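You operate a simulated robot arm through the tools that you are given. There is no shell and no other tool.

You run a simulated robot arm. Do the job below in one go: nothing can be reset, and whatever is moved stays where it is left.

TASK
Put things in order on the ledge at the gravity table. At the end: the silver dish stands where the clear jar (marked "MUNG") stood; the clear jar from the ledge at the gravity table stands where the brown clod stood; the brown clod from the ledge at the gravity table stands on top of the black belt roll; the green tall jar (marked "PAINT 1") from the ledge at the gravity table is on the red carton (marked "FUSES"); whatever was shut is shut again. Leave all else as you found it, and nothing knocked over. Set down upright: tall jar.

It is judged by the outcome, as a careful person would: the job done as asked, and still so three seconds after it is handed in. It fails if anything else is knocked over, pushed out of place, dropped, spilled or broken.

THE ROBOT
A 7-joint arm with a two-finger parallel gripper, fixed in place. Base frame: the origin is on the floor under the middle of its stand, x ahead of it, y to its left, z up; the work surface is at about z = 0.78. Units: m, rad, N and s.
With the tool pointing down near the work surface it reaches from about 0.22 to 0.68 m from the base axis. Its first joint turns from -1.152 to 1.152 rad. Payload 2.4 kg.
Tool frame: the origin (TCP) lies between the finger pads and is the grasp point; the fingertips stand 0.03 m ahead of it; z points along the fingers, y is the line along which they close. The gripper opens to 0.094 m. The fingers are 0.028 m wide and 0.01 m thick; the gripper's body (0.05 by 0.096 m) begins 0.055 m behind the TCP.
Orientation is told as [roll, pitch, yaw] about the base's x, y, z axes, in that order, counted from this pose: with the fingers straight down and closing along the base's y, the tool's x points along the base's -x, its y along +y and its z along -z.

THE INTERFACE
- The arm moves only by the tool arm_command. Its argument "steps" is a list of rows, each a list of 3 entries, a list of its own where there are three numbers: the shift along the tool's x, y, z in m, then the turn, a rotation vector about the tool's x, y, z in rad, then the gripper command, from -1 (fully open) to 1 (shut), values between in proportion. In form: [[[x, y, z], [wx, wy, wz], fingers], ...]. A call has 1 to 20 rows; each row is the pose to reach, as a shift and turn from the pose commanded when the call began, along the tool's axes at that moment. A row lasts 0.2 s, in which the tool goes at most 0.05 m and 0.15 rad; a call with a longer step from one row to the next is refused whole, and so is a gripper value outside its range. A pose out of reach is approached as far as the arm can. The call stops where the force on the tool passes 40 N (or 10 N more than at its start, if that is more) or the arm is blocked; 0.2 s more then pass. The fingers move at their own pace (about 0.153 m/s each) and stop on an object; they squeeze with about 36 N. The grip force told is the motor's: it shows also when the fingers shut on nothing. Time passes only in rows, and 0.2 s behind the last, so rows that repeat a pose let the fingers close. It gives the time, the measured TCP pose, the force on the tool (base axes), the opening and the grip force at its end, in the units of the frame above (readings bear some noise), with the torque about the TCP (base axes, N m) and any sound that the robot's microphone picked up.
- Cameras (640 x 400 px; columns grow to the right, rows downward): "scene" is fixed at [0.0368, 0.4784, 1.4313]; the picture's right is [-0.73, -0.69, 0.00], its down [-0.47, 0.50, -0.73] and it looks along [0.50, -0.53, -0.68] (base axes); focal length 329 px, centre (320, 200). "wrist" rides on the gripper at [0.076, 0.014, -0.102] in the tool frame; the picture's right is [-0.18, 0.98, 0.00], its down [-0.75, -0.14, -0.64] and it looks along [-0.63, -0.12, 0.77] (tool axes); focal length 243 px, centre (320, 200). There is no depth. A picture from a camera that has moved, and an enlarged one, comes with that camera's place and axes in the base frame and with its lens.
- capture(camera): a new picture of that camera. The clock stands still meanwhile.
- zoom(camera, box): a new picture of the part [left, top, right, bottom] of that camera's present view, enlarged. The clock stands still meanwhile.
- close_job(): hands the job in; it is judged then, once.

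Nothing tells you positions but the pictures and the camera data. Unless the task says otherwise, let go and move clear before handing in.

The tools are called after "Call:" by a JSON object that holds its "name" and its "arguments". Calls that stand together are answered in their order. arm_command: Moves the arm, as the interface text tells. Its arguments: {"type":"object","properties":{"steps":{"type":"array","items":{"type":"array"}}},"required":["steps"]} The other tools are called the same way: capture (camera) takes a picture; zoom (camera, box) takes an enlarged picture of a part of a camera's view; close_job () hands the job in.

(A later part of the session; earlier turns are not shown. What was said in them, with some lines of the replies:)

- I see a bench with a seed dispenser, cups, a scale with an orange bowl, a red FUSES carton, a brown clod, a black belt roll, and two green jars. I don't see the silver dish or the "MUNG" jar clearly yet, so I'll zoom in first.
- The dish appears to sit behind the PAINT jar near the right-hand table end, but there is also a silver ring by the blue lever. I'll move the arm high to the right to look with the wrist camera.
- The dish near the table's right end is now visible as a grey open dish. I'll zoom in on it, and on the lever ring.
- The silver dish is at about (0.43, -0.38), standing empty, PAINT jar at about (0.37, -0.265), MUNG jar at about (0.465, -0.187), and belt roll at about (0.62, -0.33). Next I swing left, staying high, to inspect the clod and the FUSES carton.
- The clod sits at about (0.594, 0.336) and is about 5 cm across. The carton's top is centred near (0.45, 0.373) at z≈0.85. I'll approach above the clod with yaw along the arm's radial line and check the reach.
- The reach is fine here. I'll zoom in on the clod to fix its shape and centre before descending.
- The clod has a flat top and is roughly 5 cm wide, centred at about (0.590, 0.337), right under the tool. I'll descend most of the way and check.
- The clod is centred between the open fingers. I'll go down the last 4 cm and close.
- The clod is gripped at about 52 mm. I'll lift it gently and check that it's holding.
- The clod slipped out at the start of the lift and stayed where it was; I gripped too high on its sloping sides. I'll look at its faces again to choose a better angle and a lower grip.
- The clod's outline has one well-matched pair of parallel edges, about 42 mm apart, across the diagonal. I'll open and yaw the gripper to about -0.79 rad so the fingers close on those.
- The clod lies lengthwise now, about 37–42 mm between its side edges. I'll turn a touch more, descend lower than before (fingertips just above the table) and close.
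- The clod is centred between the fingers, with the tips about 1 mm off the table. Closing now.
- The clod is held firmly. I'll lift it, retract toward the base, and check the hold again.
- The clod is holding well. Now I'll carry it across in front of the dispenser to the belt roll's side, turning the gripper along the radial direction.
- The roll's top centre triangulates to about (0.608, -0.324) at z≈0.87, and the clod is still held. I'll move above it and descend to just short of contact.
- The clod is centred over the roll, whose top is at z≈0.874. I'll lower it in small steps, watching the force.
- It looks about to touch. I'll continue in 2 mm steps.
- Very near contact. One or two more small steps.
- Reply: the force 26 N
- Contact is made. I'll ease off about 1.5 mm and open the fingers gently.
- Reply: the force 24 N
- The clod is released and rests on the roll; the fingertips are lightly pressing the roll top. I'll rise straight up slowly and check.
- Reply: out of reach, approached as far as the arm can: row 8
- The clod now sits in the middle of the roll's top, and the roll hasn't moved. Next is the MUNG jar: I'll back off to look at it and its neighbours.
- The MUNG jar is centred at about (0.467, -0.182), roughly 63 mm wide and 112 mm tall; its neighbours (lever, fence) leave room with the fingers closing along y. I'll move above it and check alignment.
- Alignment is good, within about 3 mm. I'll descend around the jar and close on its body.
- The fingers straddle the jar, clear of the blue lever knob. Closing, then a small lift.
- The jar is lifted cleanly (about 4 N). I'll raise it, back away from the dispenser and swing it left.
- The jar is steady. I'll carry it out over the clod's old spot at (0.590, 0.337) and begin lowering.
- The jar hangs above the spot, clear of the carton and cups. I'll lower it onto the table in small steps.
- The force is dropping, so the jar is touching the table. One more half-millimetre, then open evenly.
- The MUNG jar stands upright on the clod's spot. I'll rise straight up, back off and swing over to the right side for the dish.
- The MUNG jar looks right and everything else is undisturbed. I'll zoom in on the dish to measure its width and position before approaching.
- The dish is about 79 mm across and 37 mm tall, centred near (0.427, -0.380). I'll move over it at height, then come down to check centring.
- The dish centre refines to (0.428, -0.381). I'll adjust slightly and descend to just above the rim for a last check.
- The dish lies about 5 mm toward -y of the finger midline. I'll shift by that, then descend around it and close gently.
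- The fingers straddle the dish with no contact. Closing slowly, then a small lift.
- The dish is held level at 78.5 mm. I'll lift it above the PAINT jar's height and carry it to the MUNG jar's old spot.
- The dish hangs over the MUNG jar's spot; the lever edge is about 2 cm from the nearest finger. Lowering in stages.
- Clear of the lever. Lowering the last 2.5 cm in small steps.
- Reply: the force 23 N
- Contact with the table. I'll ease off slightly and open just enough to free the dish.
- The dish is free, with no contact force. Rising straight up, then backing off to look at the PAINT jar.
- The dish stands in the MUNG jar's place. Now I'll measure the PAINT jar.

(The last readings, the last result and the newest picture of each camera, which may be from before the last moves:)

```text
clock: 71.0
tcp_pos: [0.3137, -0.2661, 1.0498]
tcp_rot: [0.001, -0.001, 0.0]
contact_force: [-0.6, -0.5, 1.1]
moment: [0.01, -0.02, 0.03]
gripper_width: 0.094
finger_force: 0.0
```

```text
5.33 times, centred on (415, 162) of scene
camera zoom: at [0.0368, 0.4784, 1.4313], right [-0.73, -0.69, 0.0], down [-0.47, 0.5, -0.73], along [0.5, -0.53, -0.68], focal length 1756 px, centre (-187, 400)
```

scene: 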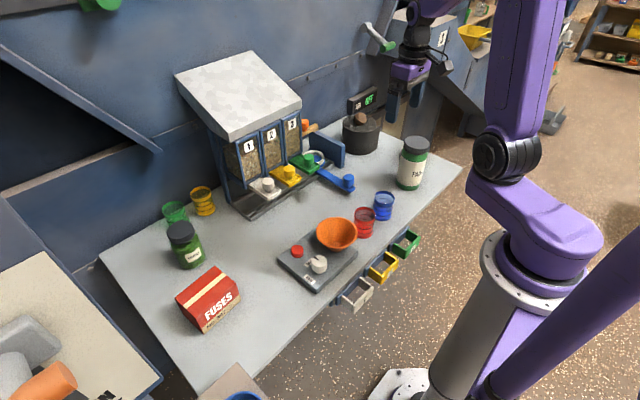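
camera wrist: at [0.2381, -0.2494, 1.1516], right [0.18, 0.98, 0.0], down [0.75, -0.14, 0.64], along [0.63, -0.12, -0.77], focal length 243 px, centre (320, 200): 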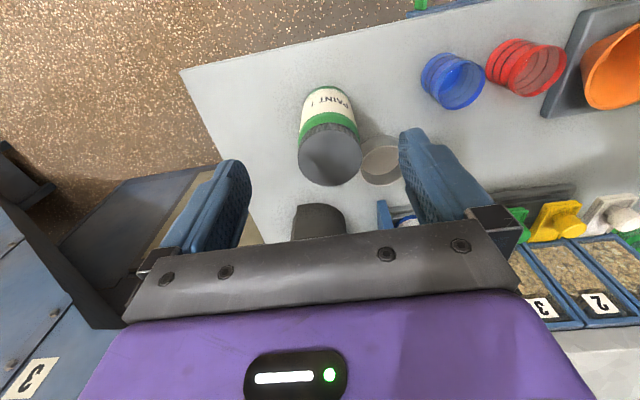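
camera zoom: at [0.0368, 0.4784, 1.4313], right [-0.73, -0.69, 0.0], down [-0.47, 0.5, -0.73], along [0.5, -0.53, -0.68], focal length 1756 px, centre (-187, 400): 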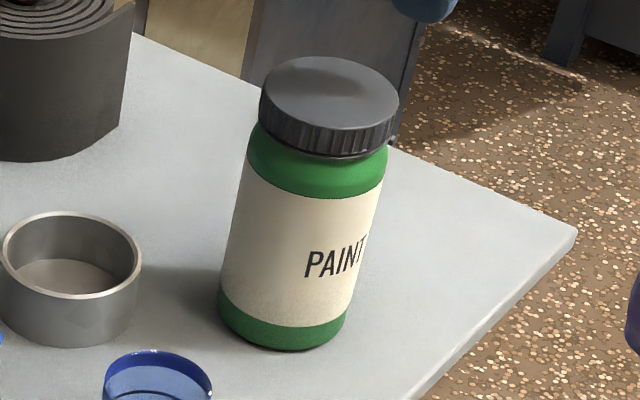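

The PAINT jar is centred at about (0.368, -0.264), its top at z≈0.927, and about 73 mm wide. I'll move above it and verify centring.

Call:
{"name": "arm_command", "arguments": {"steps": [[[-0.027, 0.001, 0.0], [0, 0, 0], -1], [[-0.054, 0.0015, 0.0], [0, 0, 0], -1], [[-0.054, 0.0015, 0.03], [0, 0, 0], -1], [[-0.054, 0.0015, 0.06], [0, 0, 0], -1], [[-0.054, 0.0015, 0.06], [0, 0, 0], -1]]}}

Call:
{"name": "capture", "arguments": {"camera": "wrist"}}

Call:
{"name": "zoom", "arguments": {"camera": "wrist", "box": [240, 80, 400, 220]}}

```text
clock: 72.2
tcp_pos: [0.367, -0.2618, 0.9898]
tcp_rot: [-0.002, 0.001, 0.0]
contact_force: [-0.4, 0.7, 0.2]
moment: [0.0, 0.0, 0.03]
gripper_width: 0.0939
finger_force: 0.0
```

```text
taken
camera wrist: at [0.2896, -0.2462, 1.0933], right [0.18, 0.98, 0.0], down [0.75, -0.14, 0.64], along [0.63, -0.12, -0.77], focal length 243 px, centre (320, 200)
```

wrist: 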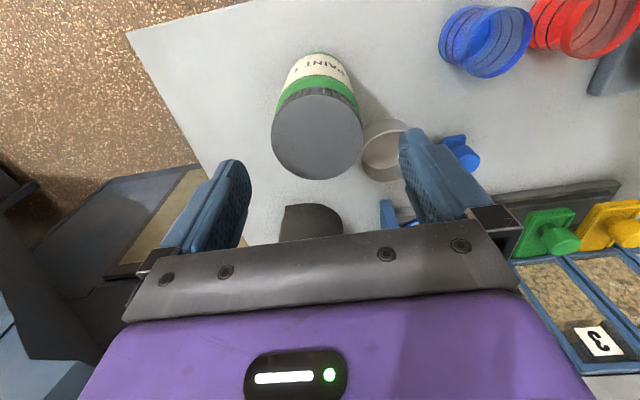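

```text
2.86 times, centred on (320, 150) of wrist
camera zoom: at [0.2896, -0.2462, 1.0933], right [0.18, 0.98, 0.0], down [0.75, -0.14, 0.64], along [0.63, -0.12, -0.77], focal length 693 px, centre (320, 343)
```

zoom: 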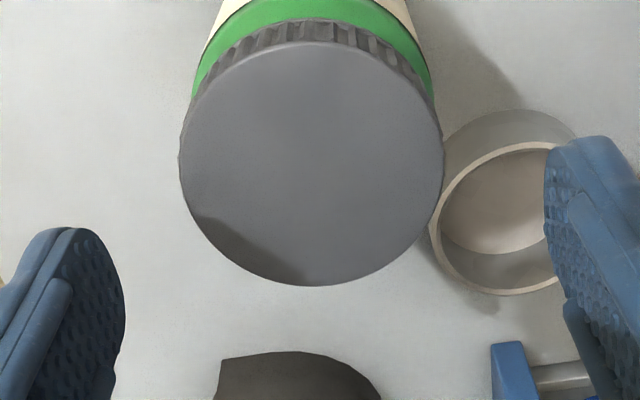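

The jar lies about 5 mm further in +x and 5 mm toward -y, at (0.372, -0.267). I'll correct for that and descend around it.

Call:
{"name": "arm_command", "arguments": {"steps": [[[-0.0045, -0.005, 0.015], [0, 0, 0], -1], [[-0.0045, -0.005, 0.035], [0, 0, 0], -1], [[-0.0045, -0.005, 0.06], [0, 0, 0], -1], [[-0.0045, -0.005, 0.085], [0, 0, 0], -1], [[-0.0045, -0.005, 0.1], [0, 0, 0], -1], [[-0.0045, -0.005, 0.106], [0, 0, 0], -1], [[-0.0045, -0.005, 0.106], [0, 0, 0], -1]]}}

Call:
{"name": "capture", "arguments": {"camera": "wrist"}}

Call:
{"name": "zoom", "arguments": {"camera": "scene", "box": [370, 90, 460, 200]}}

```text
clock: 73.8
tcp_pos: [0.3736, -0.2656, 0.8815]
tcp_rot: [-0.001, 0.0, 0.0]
contact_force: [-0.2, 0.0, 1.4]
moment: [0.01, -0.02, -0.02]
gripper_width: 0.0938
finger_force: 0.1
```

```text
taken
camera wrist: at [0.2972, -0.2504, 0.9848], right [0.18, 0.98, 0.0], down [0.75, -0.14, 0.64], along [0.63, -0.12, -0.77], focal length 243 px, centre (320, 200)
```

wrist: 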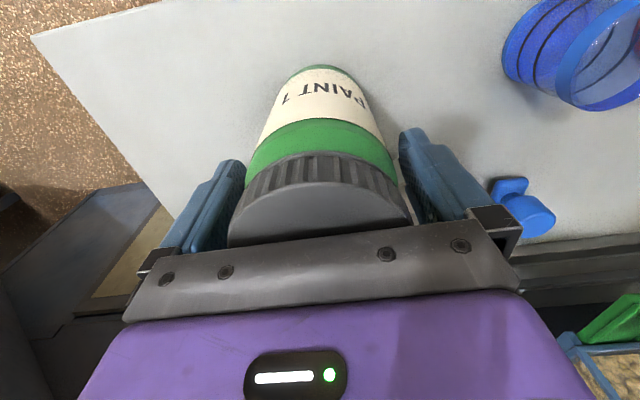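

```text
3.64 times, centred on (415, 145) of scene
camera zoom: at [0.0369, 0.4784, 1.4313], right [-0.73, -0.69, 0.0], down [-0.47, 0.5, -0.73], along [0.5, -0.53, -0.68], focal length 1197 px, centre (-26, 400)
```

zoom: 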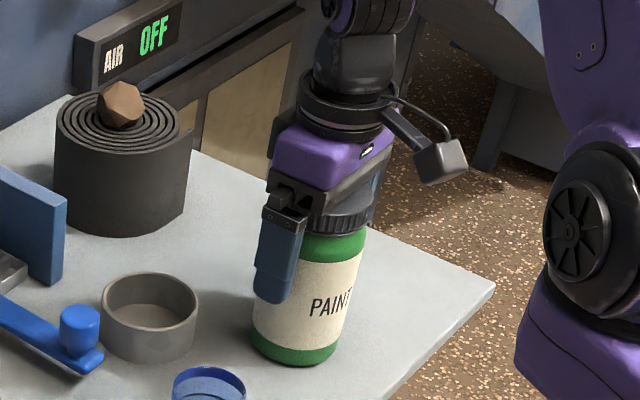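

Well centred. Closing on the jar body and lifting slightly.

Call:
{"name": "arm_command", "arguments": {"steps": [[[0, 0, 0], [0, 0, 0], -0.75], [[0, 0, 0], [0, 0, 0], -0.5], [[0, 0, 0], [0, 0, 0], 0.0], [[0, 0, 0], [0, 0, 0], 0.6], [[0, 0, 0], [0, 0, 0], 1], [[0, 0, 0], [0, 0, 0], 1]]}}

Call:
{"name": "arm_command", "arguments": {"steps": [[[0, 0, -0.004], [0, 0, 0], 1], [[0, 0, -0.012], [0, 0, 0], 1], [[0, 0, -0.03], [0, 0, 0], 1], [[0, 0, -0.03], [0, 0, 0], 1]]}}

Call:
{"name": "capture", "arguments": {"camera": "wrist"}}

Call:
{"name": "zoom", "arguments": {"camera": "scene", "box": [370, 90, 460, 200]}}

```text
clock: 75.2
tcp_pos: [0.3728, -0.2672, 0.8826]
tcp_rot: [0.001, 0.001, -0.001]
contact_force: [-0.4, 2.5, 1.6]
moment: [0.08, 0.07, -0.01]
gripper_width: 0.0743
finger_force: 36.2
```

```text
clock: 76.2
tcp_pos: [0.3734, -0.2664, 0.9115]
tcp_rot: [0.0, -0.001, 0.0]
contact_force: [0.3, -0.1, -6.2]
moment: [-0.01, -0.06, 0.05]
gripper_width: 0.074
finger_force: 35.5
```

```text
taken
camera wrist: at [0.2972, -0.2508, 1.0148], right [0.18, 0.98, 0.0], down [0.75, -0.14, 0.64], along [0.63, -0.12, -0.77], focal length 243 px, centre (320, 200)
```

wrist: 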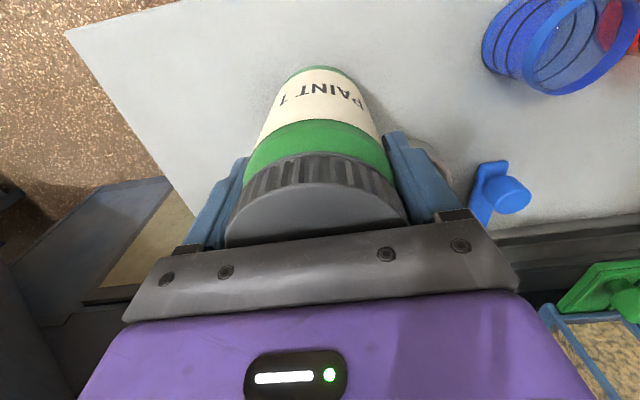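

```text
3.64 times, centred on (415, 145) of scene
camera zoom: at [0.0369, 0.4784, 1.4314], right [-0.73, -0.69, 0.0], down [-0.47, 0.5, -0.73], along [0.5, -0.53, -0.68], focal length 1197 px, centre (-26, 400)
```

zoom: 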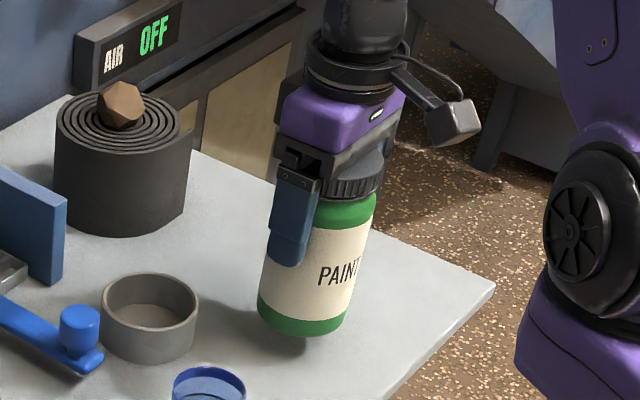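

The PAINT jar is held upright (about 6 N). I'll raise it well above everything and carry it across to the carton's side.

Call:
{"name": "arm_command", "arguments": {"steps": [[[0, 0, -0.04], [0, 0, 0], 1], [[0, 0, -0.08], [0, 0, 0], 1], [[0, 0, -0.12], [0, 0, 0], 1], [[0, 0.01, -0.16], [0, 0, 0], 1], [[0, 0.05, -0.165], [0, 0, 0], 1], [[0, 0.095, -0.165], [0, 0, 0], 1], [[0, 0.14, -0.165], [0, 0, 0], 1], [[0, 0.185, -0.165], [0, 0, 0], 1], [[0, 0.23, -0.165], [0, 0, 0], 1], [[0, 0.275, -0.165], [0, 0, 0], 1], [[0, 0.32, -0.165], [0, 0, 0], 1], [[0, 0.365, -0.165], [0, 0, 0], 1], [[0, 0.41, -0.165], [0, 0, 0], 1], [[0, 0.455, -0.165], [0, 0, 0], 1], [[0, 0.5, -0.165], [0, 0, 0], 1], [[0, 0.545, -0.165], [0, 0, 0], 1], [[0, 0.585, -0.165], [0, 0, 0], 1], [[0, 0.62, -0.165], [0, 0, 0], 1], [[0, 0.638, -0.165], [0, 0, 0], 1], [[0, 0.638, -0.165], [0, 0, 0], 1]]}}

Call:
{"name": "capture", "arguments": {"camera": "wrist"}}

Call:
{"name": "capture", "arguments": {"camera": "scene"}}

```text
clock: 80.4
tcp_pos: [0.3736, 0.3747, 1.0764]
tcp_rot: [-0.002, 0.001, 0.0]
contact_force: [0.1, -0.4, -6.1]
moment: [0.03, -0.05, 0.01]
gripper_width: 0.0737
finger_force: 35.5
```

```text
taken
camera wrist: at [0.2975, 0.3914, 1.1792], right [0.18, 0.98, 0.0], down [0.75, -0.14, 0.64], along [0.63, -0.12, -0.77], focal length 243 px, centre (320, 200)
```

wrist: 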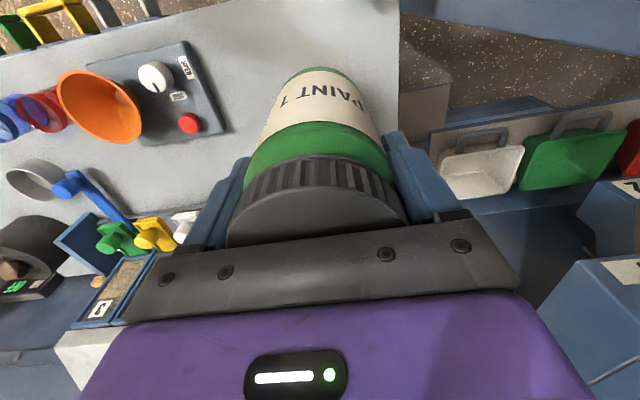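

```text
taken
```

scene: 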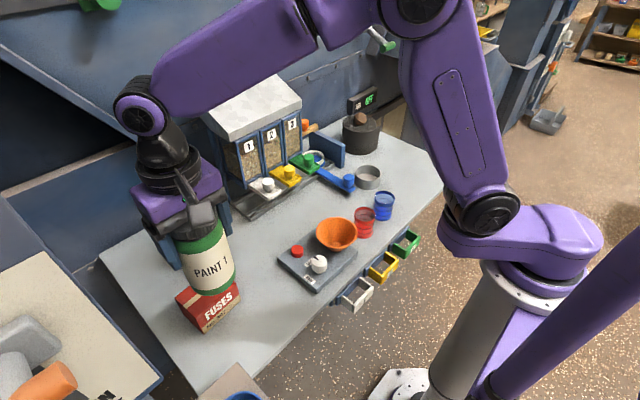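

The jar is steady beside the carton, whose top centre I take at (0.4485, 0.374), z≈0.85. I'll move the jar over it and lower to about 1–2 cm above.

Call:
{"name": "arm_command", "arguments": {"steps": [[[-0.03, 0, 0], [0, 0, 0], 1], [[-0.06, 0, 0], [0, 0, 0], 1], [[-0.0755, -0.0005, 0], [0, 0, 0], 1], [[-0.0755, -0.0005, 0.03], [0, 0, 0], 1], [[-0.0755, -0.0005, 0.06], [0, 0, 0], 1], [[-0.0755, -0.0005, 0.085], [0, 0, 0], 1], [[-0.0755, -0.0005, 0.1], [0, 0, 0], 1], [[-0.0755, -0.0005, 0.1], [0, 0, 0], 1]]}}

Call:
{"name": "capture", "arguments": {"camera": "wrist"}}

Call:
{"name": "zoom", "arguments": {"camera": "scene", "box": [130, 200, 280, 350]}}

```text
clock: 82.2
tcp_pos: [0.4491, 0.3718, 0.976]
tcp_rot: [0.001, 0.0, -0.001]
contact_force: [-1.2, 0.4, -5.2]
moment: [0.0, 0.0, -0.01]
gripper_width: 0.0733
finger_force: 35.9
```

```text
taken
camera wrist: at [0.3724, 0.3879, 1.0785], right [0.18, 0.98, 0.0], down [0.75, -0.14, 0.64], along [0.63, -0.12, -0.77], focal length 243 px, centre (320, 200)
```

wrist: 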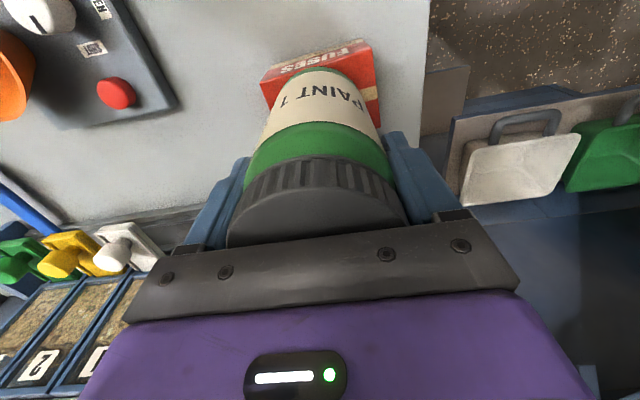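

```text
2.67 times, centred on (205, 275) of scene
camera zoom: at [0.0369, 0.4785, 1.4313], right [-0.73, -0.69, 0.0], down [-0.47, 0.5, -0.73], along [0.5, -0.53, -0.68], focal length 878 px, centre (627, 0)
```

zoom: 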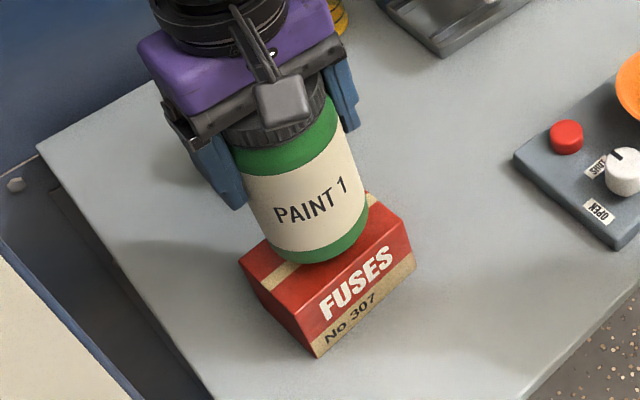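

Call:
{"name": "zoom", "arguments": {"camera": "wrist", "box": [240, 20, 400, 160]}}

Call:
{"name": "zoom", "arguments": {"camera": "scene", "box": [170, 230, 240, 340]}}

```text
2.86 times, centred on (320, 90) of wrist
camera zoom: at [0.3724, 0.3879, 1.0785], right [0.18, 0.98, 0.0], down [0.75, -0.14, 0.64], along [0.63, -0.12, -0.77], focal length 693 px, centre (320, 514)
```

zoom: 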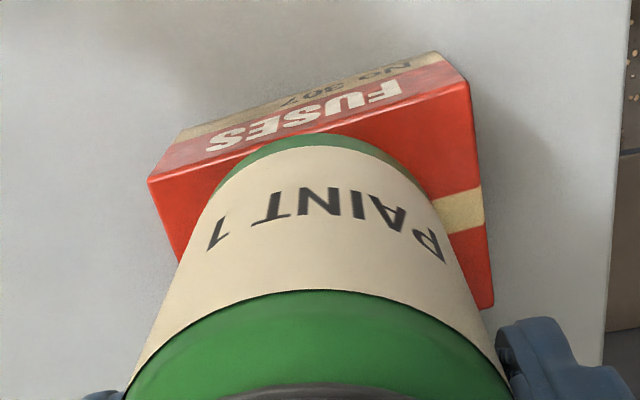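

```text
3.64 times, centred on (205, 285) of scene
camera zoom: at [0.0369, 0.4785, 1.4313], right [-0.73, -0.69, 0.0], down [-0.47, 0.5, -0.73], along [0.5, -0.53, -0.68], focal length 1197 px, centre (738, -109)
```

zoom: 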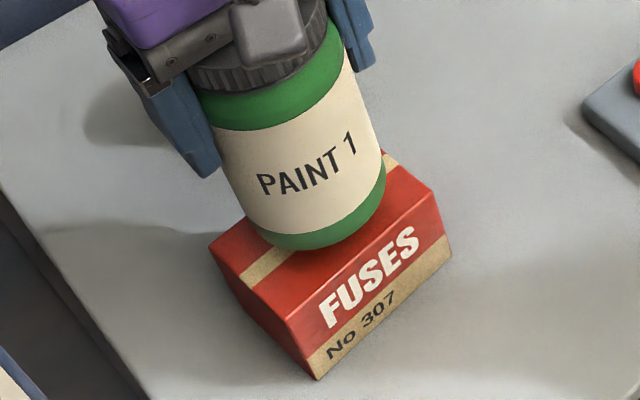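

The jar's base is over the carton's top, just 3 mm off-centre in y. I'll correct this and lower to near contact.

Call:
{"name": "arm_command", "arguments": {"steps": [[[-0.0005, 0.003, 0.005], [0, 0, 0], 1], [[-0.0005, 0.003, 0.012], [0, 0, 0], 1], [[-0.0005, 0.003, 0.018], [0, 0, 0], 1], [[-0.0005, 0.003, 0.018], [0, 0, 0], 1]]}}

Call:
{"name": "arm_command", "arguments": {"steps": [[[0, 0, 0.001], [0, 0, 0], 1], [[0, 0, 0.002], [0, 0, 0], 1], [[0, 0, 0.002], [0, 0, 0], 1]]}}

```text
clock: 83.2
tcp_pos: [0.4486, 0.3742, 0.9592]
tcp_rot: [-0.001, 0.001, 0.0]
contact_force: [-1.0, -0.1, -5.9]
moment: [-0.01, 0.01, -0.01]
gripper_width: 0.0734
finger_force: 36.0
```

```text
clock: 84.0
tcp_pos: [0.4488, 0.3738, 0.9566]
tcp_rot: [-0.002, 0.003, -0.001]
contact_force: [0.1, -0.3, -5.3]
moment: [0.02, -0.02, 0.01]
gripper_width: 0.0733
finger_force: 36.1
```

Call:
{"name": "arm_command", "arguments": {"steps": [[[0, 0, 0.001], [0, 0, 0], 1], [[0, 0, 0.002], [0, 0, 0], 1], [[0, 0, 0.002], [0, 0, 0], 1]]}}

Call:
{"name": "zoom", "arguments": {"camera": "scene", "box": [160, 220, 250, 340]}}

```text
clock: 84.8
tcp_pos: [0.4483, 0.3739, 0.9553]
tcp_rot: [0.001, 0.0, -0.002]
contact_force: [-0.8, 0.7, -6.8]
moment: [0.01, 0.01, 0.04]
gripper_width: 0.0731
finger_force: 35.6
```

```text
3.33 times, centred on (205, 280) of scene
camera zoom: at [0.0369, 0.4785, 1.4313], right [-0.73, -0.69, 0.0], down [-0.47, 0.5, -0.73], along [0.5, -0.53, -0.68], focal length 1098 px, centre (703, -67)
```

zoom: 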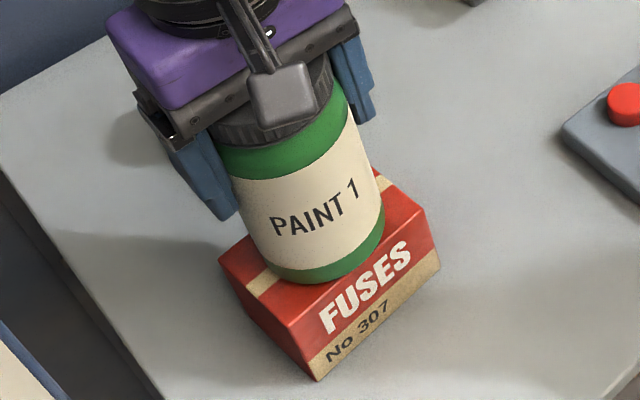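

Call:
{"name": "arm_command", "arguments": {"steps": [[[0, 0, 0.001], [0, 0, 0], 1], [[0, 0, 0.0015], [0, 0, 0], 1], [[0, 0, 0.0015], [0, 0, 0], 1]]}}

Call:
{"name": "arm_command", "arguments": {"steps": [[[0, 0, 0.001], [0, 0, 0], 1], [[0, 0, 0.001], [0, 0, 0], 1]]}}

```text
clock: 85.6
tcp_pos: [0.4487, 0.3744, 0.9555]
tcp_rot: [0.0, -0.001, 0.0]
contact_force: [-0.4, 0.2, -6.1]
moment: [0.0, -0.04, 0.03]
gripper_width: 0.0734
finger_force: 36.0
```

```text
clock: 86.2
tcp_pos: [0.4493, 0.374, 0.9543]
tcp_rot: [-0.001, -0.001, 0.0]
contact_force: [0.1, -0.2, -6.0]
moment: [-0.03, 0.0, 0.02]
gripper_width: 0.0736
finger_force: 35.7
```

Still hanging freely (about -6 N). Continuing in 1 mm steps.

Call:
{"name": "arm_command", "arguments": {"steps": [[[0, 0, 0.001], [0, 0, 0], 1], [[0, 0, 0.001], [0, 0, 0], 1]]}}

Call:
{"name": "arm_command", "arguments": {"steps": [[[0, 0, 0.001], [0, 0, 0], 1], [[0, 0, 0.001], [0, 0, 0], 1]]}}

```text
clock: 86.8
tcp_pos: [0.4489, 0.3747, 0.9518]
tcp_rot: [0.0, -0.001, -0.001]
contact_force: [-0.7, -0.3, -3.9]
moment: [0.0, 0.0, 0.0]
gripper_width: 0.0734
finger_force: 36.2
```

```text
clock: 87.4
tcp_pos: [0.4488, 0.3754, 0.9516]
tcp_rot: [0.001, -0.002, 0.0]
contact_force: [-5.5, -2.0, 15.7]
moment: [-0.44, 0.56, -0.14]
gripper_width: 0.0732
finger_force: 36.1
```

The jar is on the carton. I'll ease off slightly and open the fingers evenly.

Call:
{"name": "arm_command", "arguments": {"steps": [[[0, 0, -0.0006], [0, 0, 0], 1], [[0, 0, -0.0006], [0, 0, 0], 1]]}}

Call:
{"name": "arm_command", "arguments": {"steps": [[[0, 0, 0], [0, 0, 0], -0.5], [[0, 0, 0], [0, 0, 0], -0.65], [[0, 0, 0], [0, 0, 0], -0.8], [[0, 0, 0], [0, 0, 0], -0.95], [[0, 0, 0], [0, 0, 0], -1], [[0, 0, 0], [0, 0, 0], -1]]}}

Call:
{"name": "capture", "arguments": {"camera": "wrist"}}

Call:
{"name": "zoom", "arguments": {"camera": "scene", "box": [160, 220, 250, 340]}}

```text
clock: 88.0
tcp_pos: [0.4491, 0.3736, 0.9523]
tcp_rot: [0.001, -0.001, -0.002]
contact_force: [-3.2, 2.6, 8.3]
moment: [0.12, 0.27, -0.04]
gripper_width: 0.0732
finger_force: 35.9
```

```text
clock: 89.4
tcp_pos: [0.4495, 0.3741, 0.9513]
tcp_rot: [0.0, -0.001, 0.001]
contact_force: [0.8, -0.3, 0.7]
moment: [0.03, -0.04, 0.04]
gripper_width: 0.0941
finger_force: 0.1
```

```text
taken
camera wrist: at [0.3732, 0.3895, 1.0548], right [0.18, 0.98, 0.0], down [0.75, -0.14, 0.64], along [0.63, -0.12, -0.77], focal length 243 px, centre (320, 200)
```

wrist: 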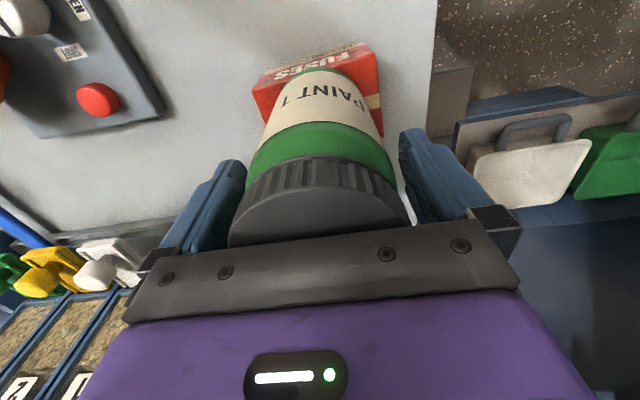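

```text
3.33 times, centred on (205, 280) of scene
camera zoom: at [0.0368, 0.4784, 1.4313], right [-0.73, -0.69, 0.0], down [-0.47, 0.5, -0.73], along [0.5, -0.53, -0.68], focal length 1098 px, centre (703, -67)
```

zoom: 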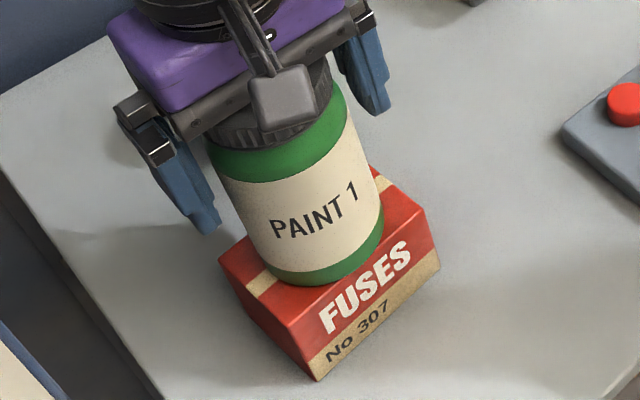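

The jar stands free and upright on the carton. I'll rise straight up and move clear.

Call:
{"name": "arm_command", "arguments": {"steps": [[[0, 0, -0.01], [0, 0, 0], -1], [[0, 0, -0.03], [0, 0, 0], -1], [[0, 0, -0.06], [0, 0, 0], -1], [[0, 0, -0.1], [0, 0, 0], -1], [[0, 0, -0.14], [0, 0, 0], -1], [[0, 0, -0.16], [0, 0, 0], -1], [[0.03, -0.03, -0.165], [0, 0, 0], -1], [[0.06, -0.06, -0.165], [0, 0, 0], -1], [[0.09, -0.09, -0.165], [0, 0, 0], -1], [[0.12, -0.12, -0.165], [0, 0, 0], -1], [[0.14, -0.16, -0.165], [0, 0, 0], -1], [[0.14, -0.205, -0.165], [0, 0, 0], -1], [[0.14, -0.25, -0.165], [0, 0, 0], -1], [[0.14, -0.295, -0.165], [0, 0, 0], -1], [[0.14, -0.34, -0.165], [0, 0, 0], -1], [[0.14, -0.385, -0.165], [0, 0, 0], -1], [[0.14, -0.43, -0.165], [0, 0, 0], -1], [[0.14, -0.475, -0.165], [0, 0, 0], -1], [[0.14, -0.475, -0.165], [0, 0, 0], -1]]}}

Call:
{"name": "capture", "arguments": {"camera": "scene"}}

Call:
{"name": "capture", "arguments": {"camera": "wrist"}}

```text
clock: 93.4
tcp_pos: [0.305, -0.1011, 1.1147]
tcp_rot: [-0.002, 0.0, 0.0]
contact_force: [0.3, 0.0, 0.2]
moment: [0.0, 0.04, 0.01]
gripper_width: 0.0941
finger_force: 0.1
```

```text
taken
```

scene: 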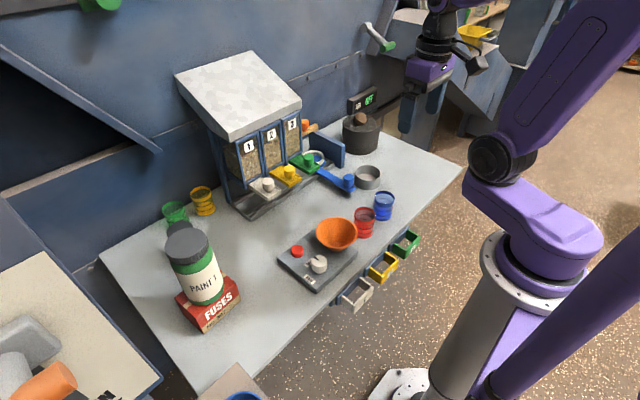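

```text
taken
camera wrist: at [0.2283, -0.0849, 1.2169], right [0.18, 0.98, 0.0], down [0.75, -0.14, 0.64], along [0.63, -0.12, -0.77], focal length 243 px, centre (320, 200)
```

wrist: 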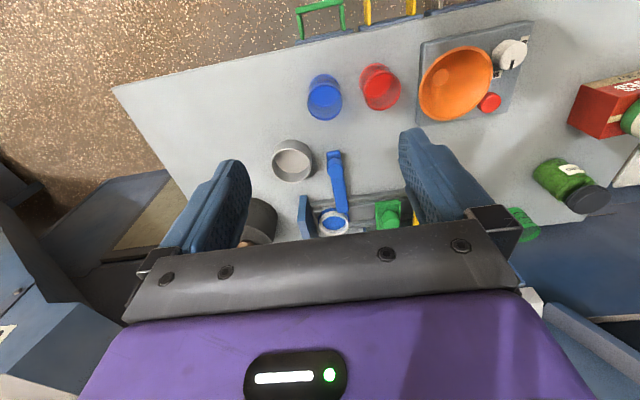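

Everything appears to be in place. I'll take final close looks before handing in.

Call:
{"name": "zoom", "arguments": {"camera": "scene", "box": [140, 180, 270, 350]}}

Call:
{"name": "zoom", "arguments": {"camera": "scene", "box": [290, 80, 450, 220]}}

Call:
{"name": "zoom", "arguments": {"camera": "scene", "box": [260, 180, 440, 320]}}

```text
2.35 times, centred on (205, 265) of scene
camera zoom: at [0.0369, 0.4784, 1.4313], right [-0.73, -0.69, 0.0], down [-0.47, 0.5, -0.73], along [0.5, -0.53, -0.68], focal length 775 px, centre (591, 47)
```

zoom: 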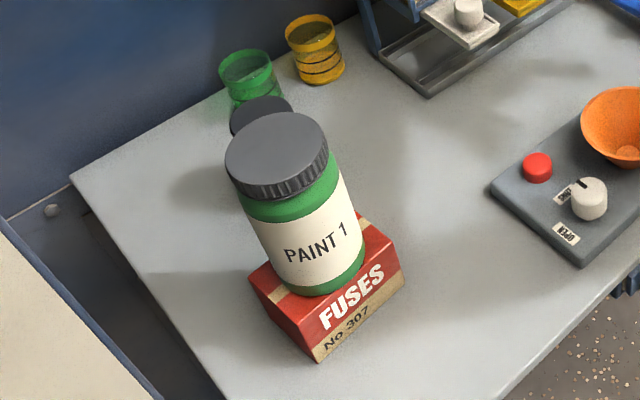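

```text
2.86 times, centred on (370, 150) of scene
camera zoom: at [0.0369, 0.4784, 1.4313], right [-0.73, -0.69, 0.0], down [-0.47, 0.5, -0.73], along [0.5, -0.53, -0.68], focal length 941 px, centre (177, 343)
```

zoom: 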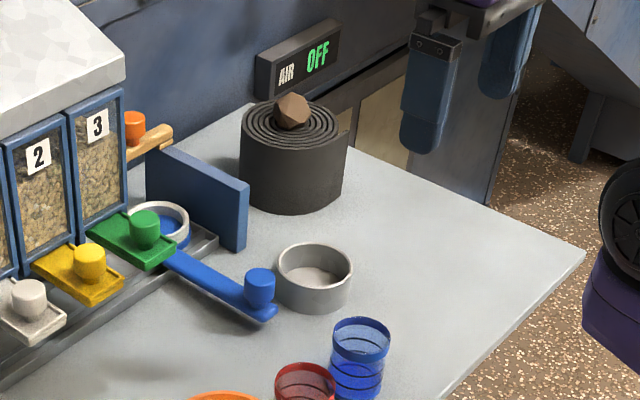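

```text
2.86 times, centred on (350, 250) of scene
camera zoom: at [0.0369, 0.4784, 1.4313], right [-0.73, -0.69, 0.0], down [-0.47, 0.5, -0.73], along [0.5, -0.53, -0.68], focal length 941 px, centre (234, 57)
```

zoom: 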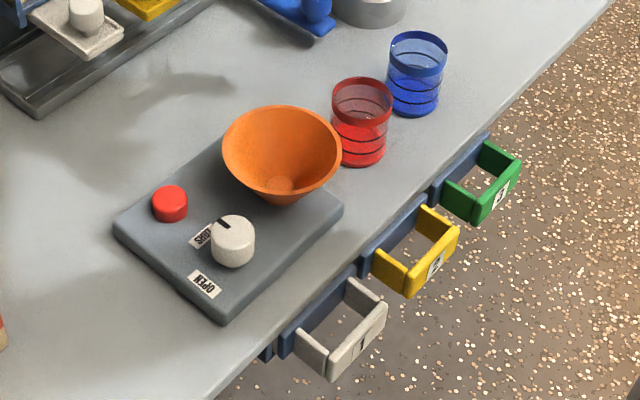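

All four items are where they should be: the dish is on the MUNG jar's old spot, the MUNG jar is on the clod's old spot, the clod is on the belt roll, and the PAINT 1 jar is upright on the FUSES carton. I opened nothing, the other items look unmoved, and the gripper is empty and clear, so I'm handing in.

Call:
{"name": "close_job", "arguments": {}}

```text
The job is handed in.
```

The job is done and handed in. At the last look, nothing had been knocked over and everything else looked as I found it.

- **Silver dish:** it stands where the MUNG jar stood, about 5 mm off the original centre so the fingers would clear the blue lever.
- **MUNG jar:** it stands upright where the brown clod stood.
- **Brown clod:** it sits in the middle of the black belt roll's top. My first grip slipped as I lifted. The clod stayed where it was, and I picked it up again from a lower grip.
- **PAINT 1 jar:** it stands upright, centred on the red FUSES carton.
- **Shut things:** I opened nothing, so there was nothing to shut again.

The arm let go of everything and was clear before I handed in. I don't have the judging result.
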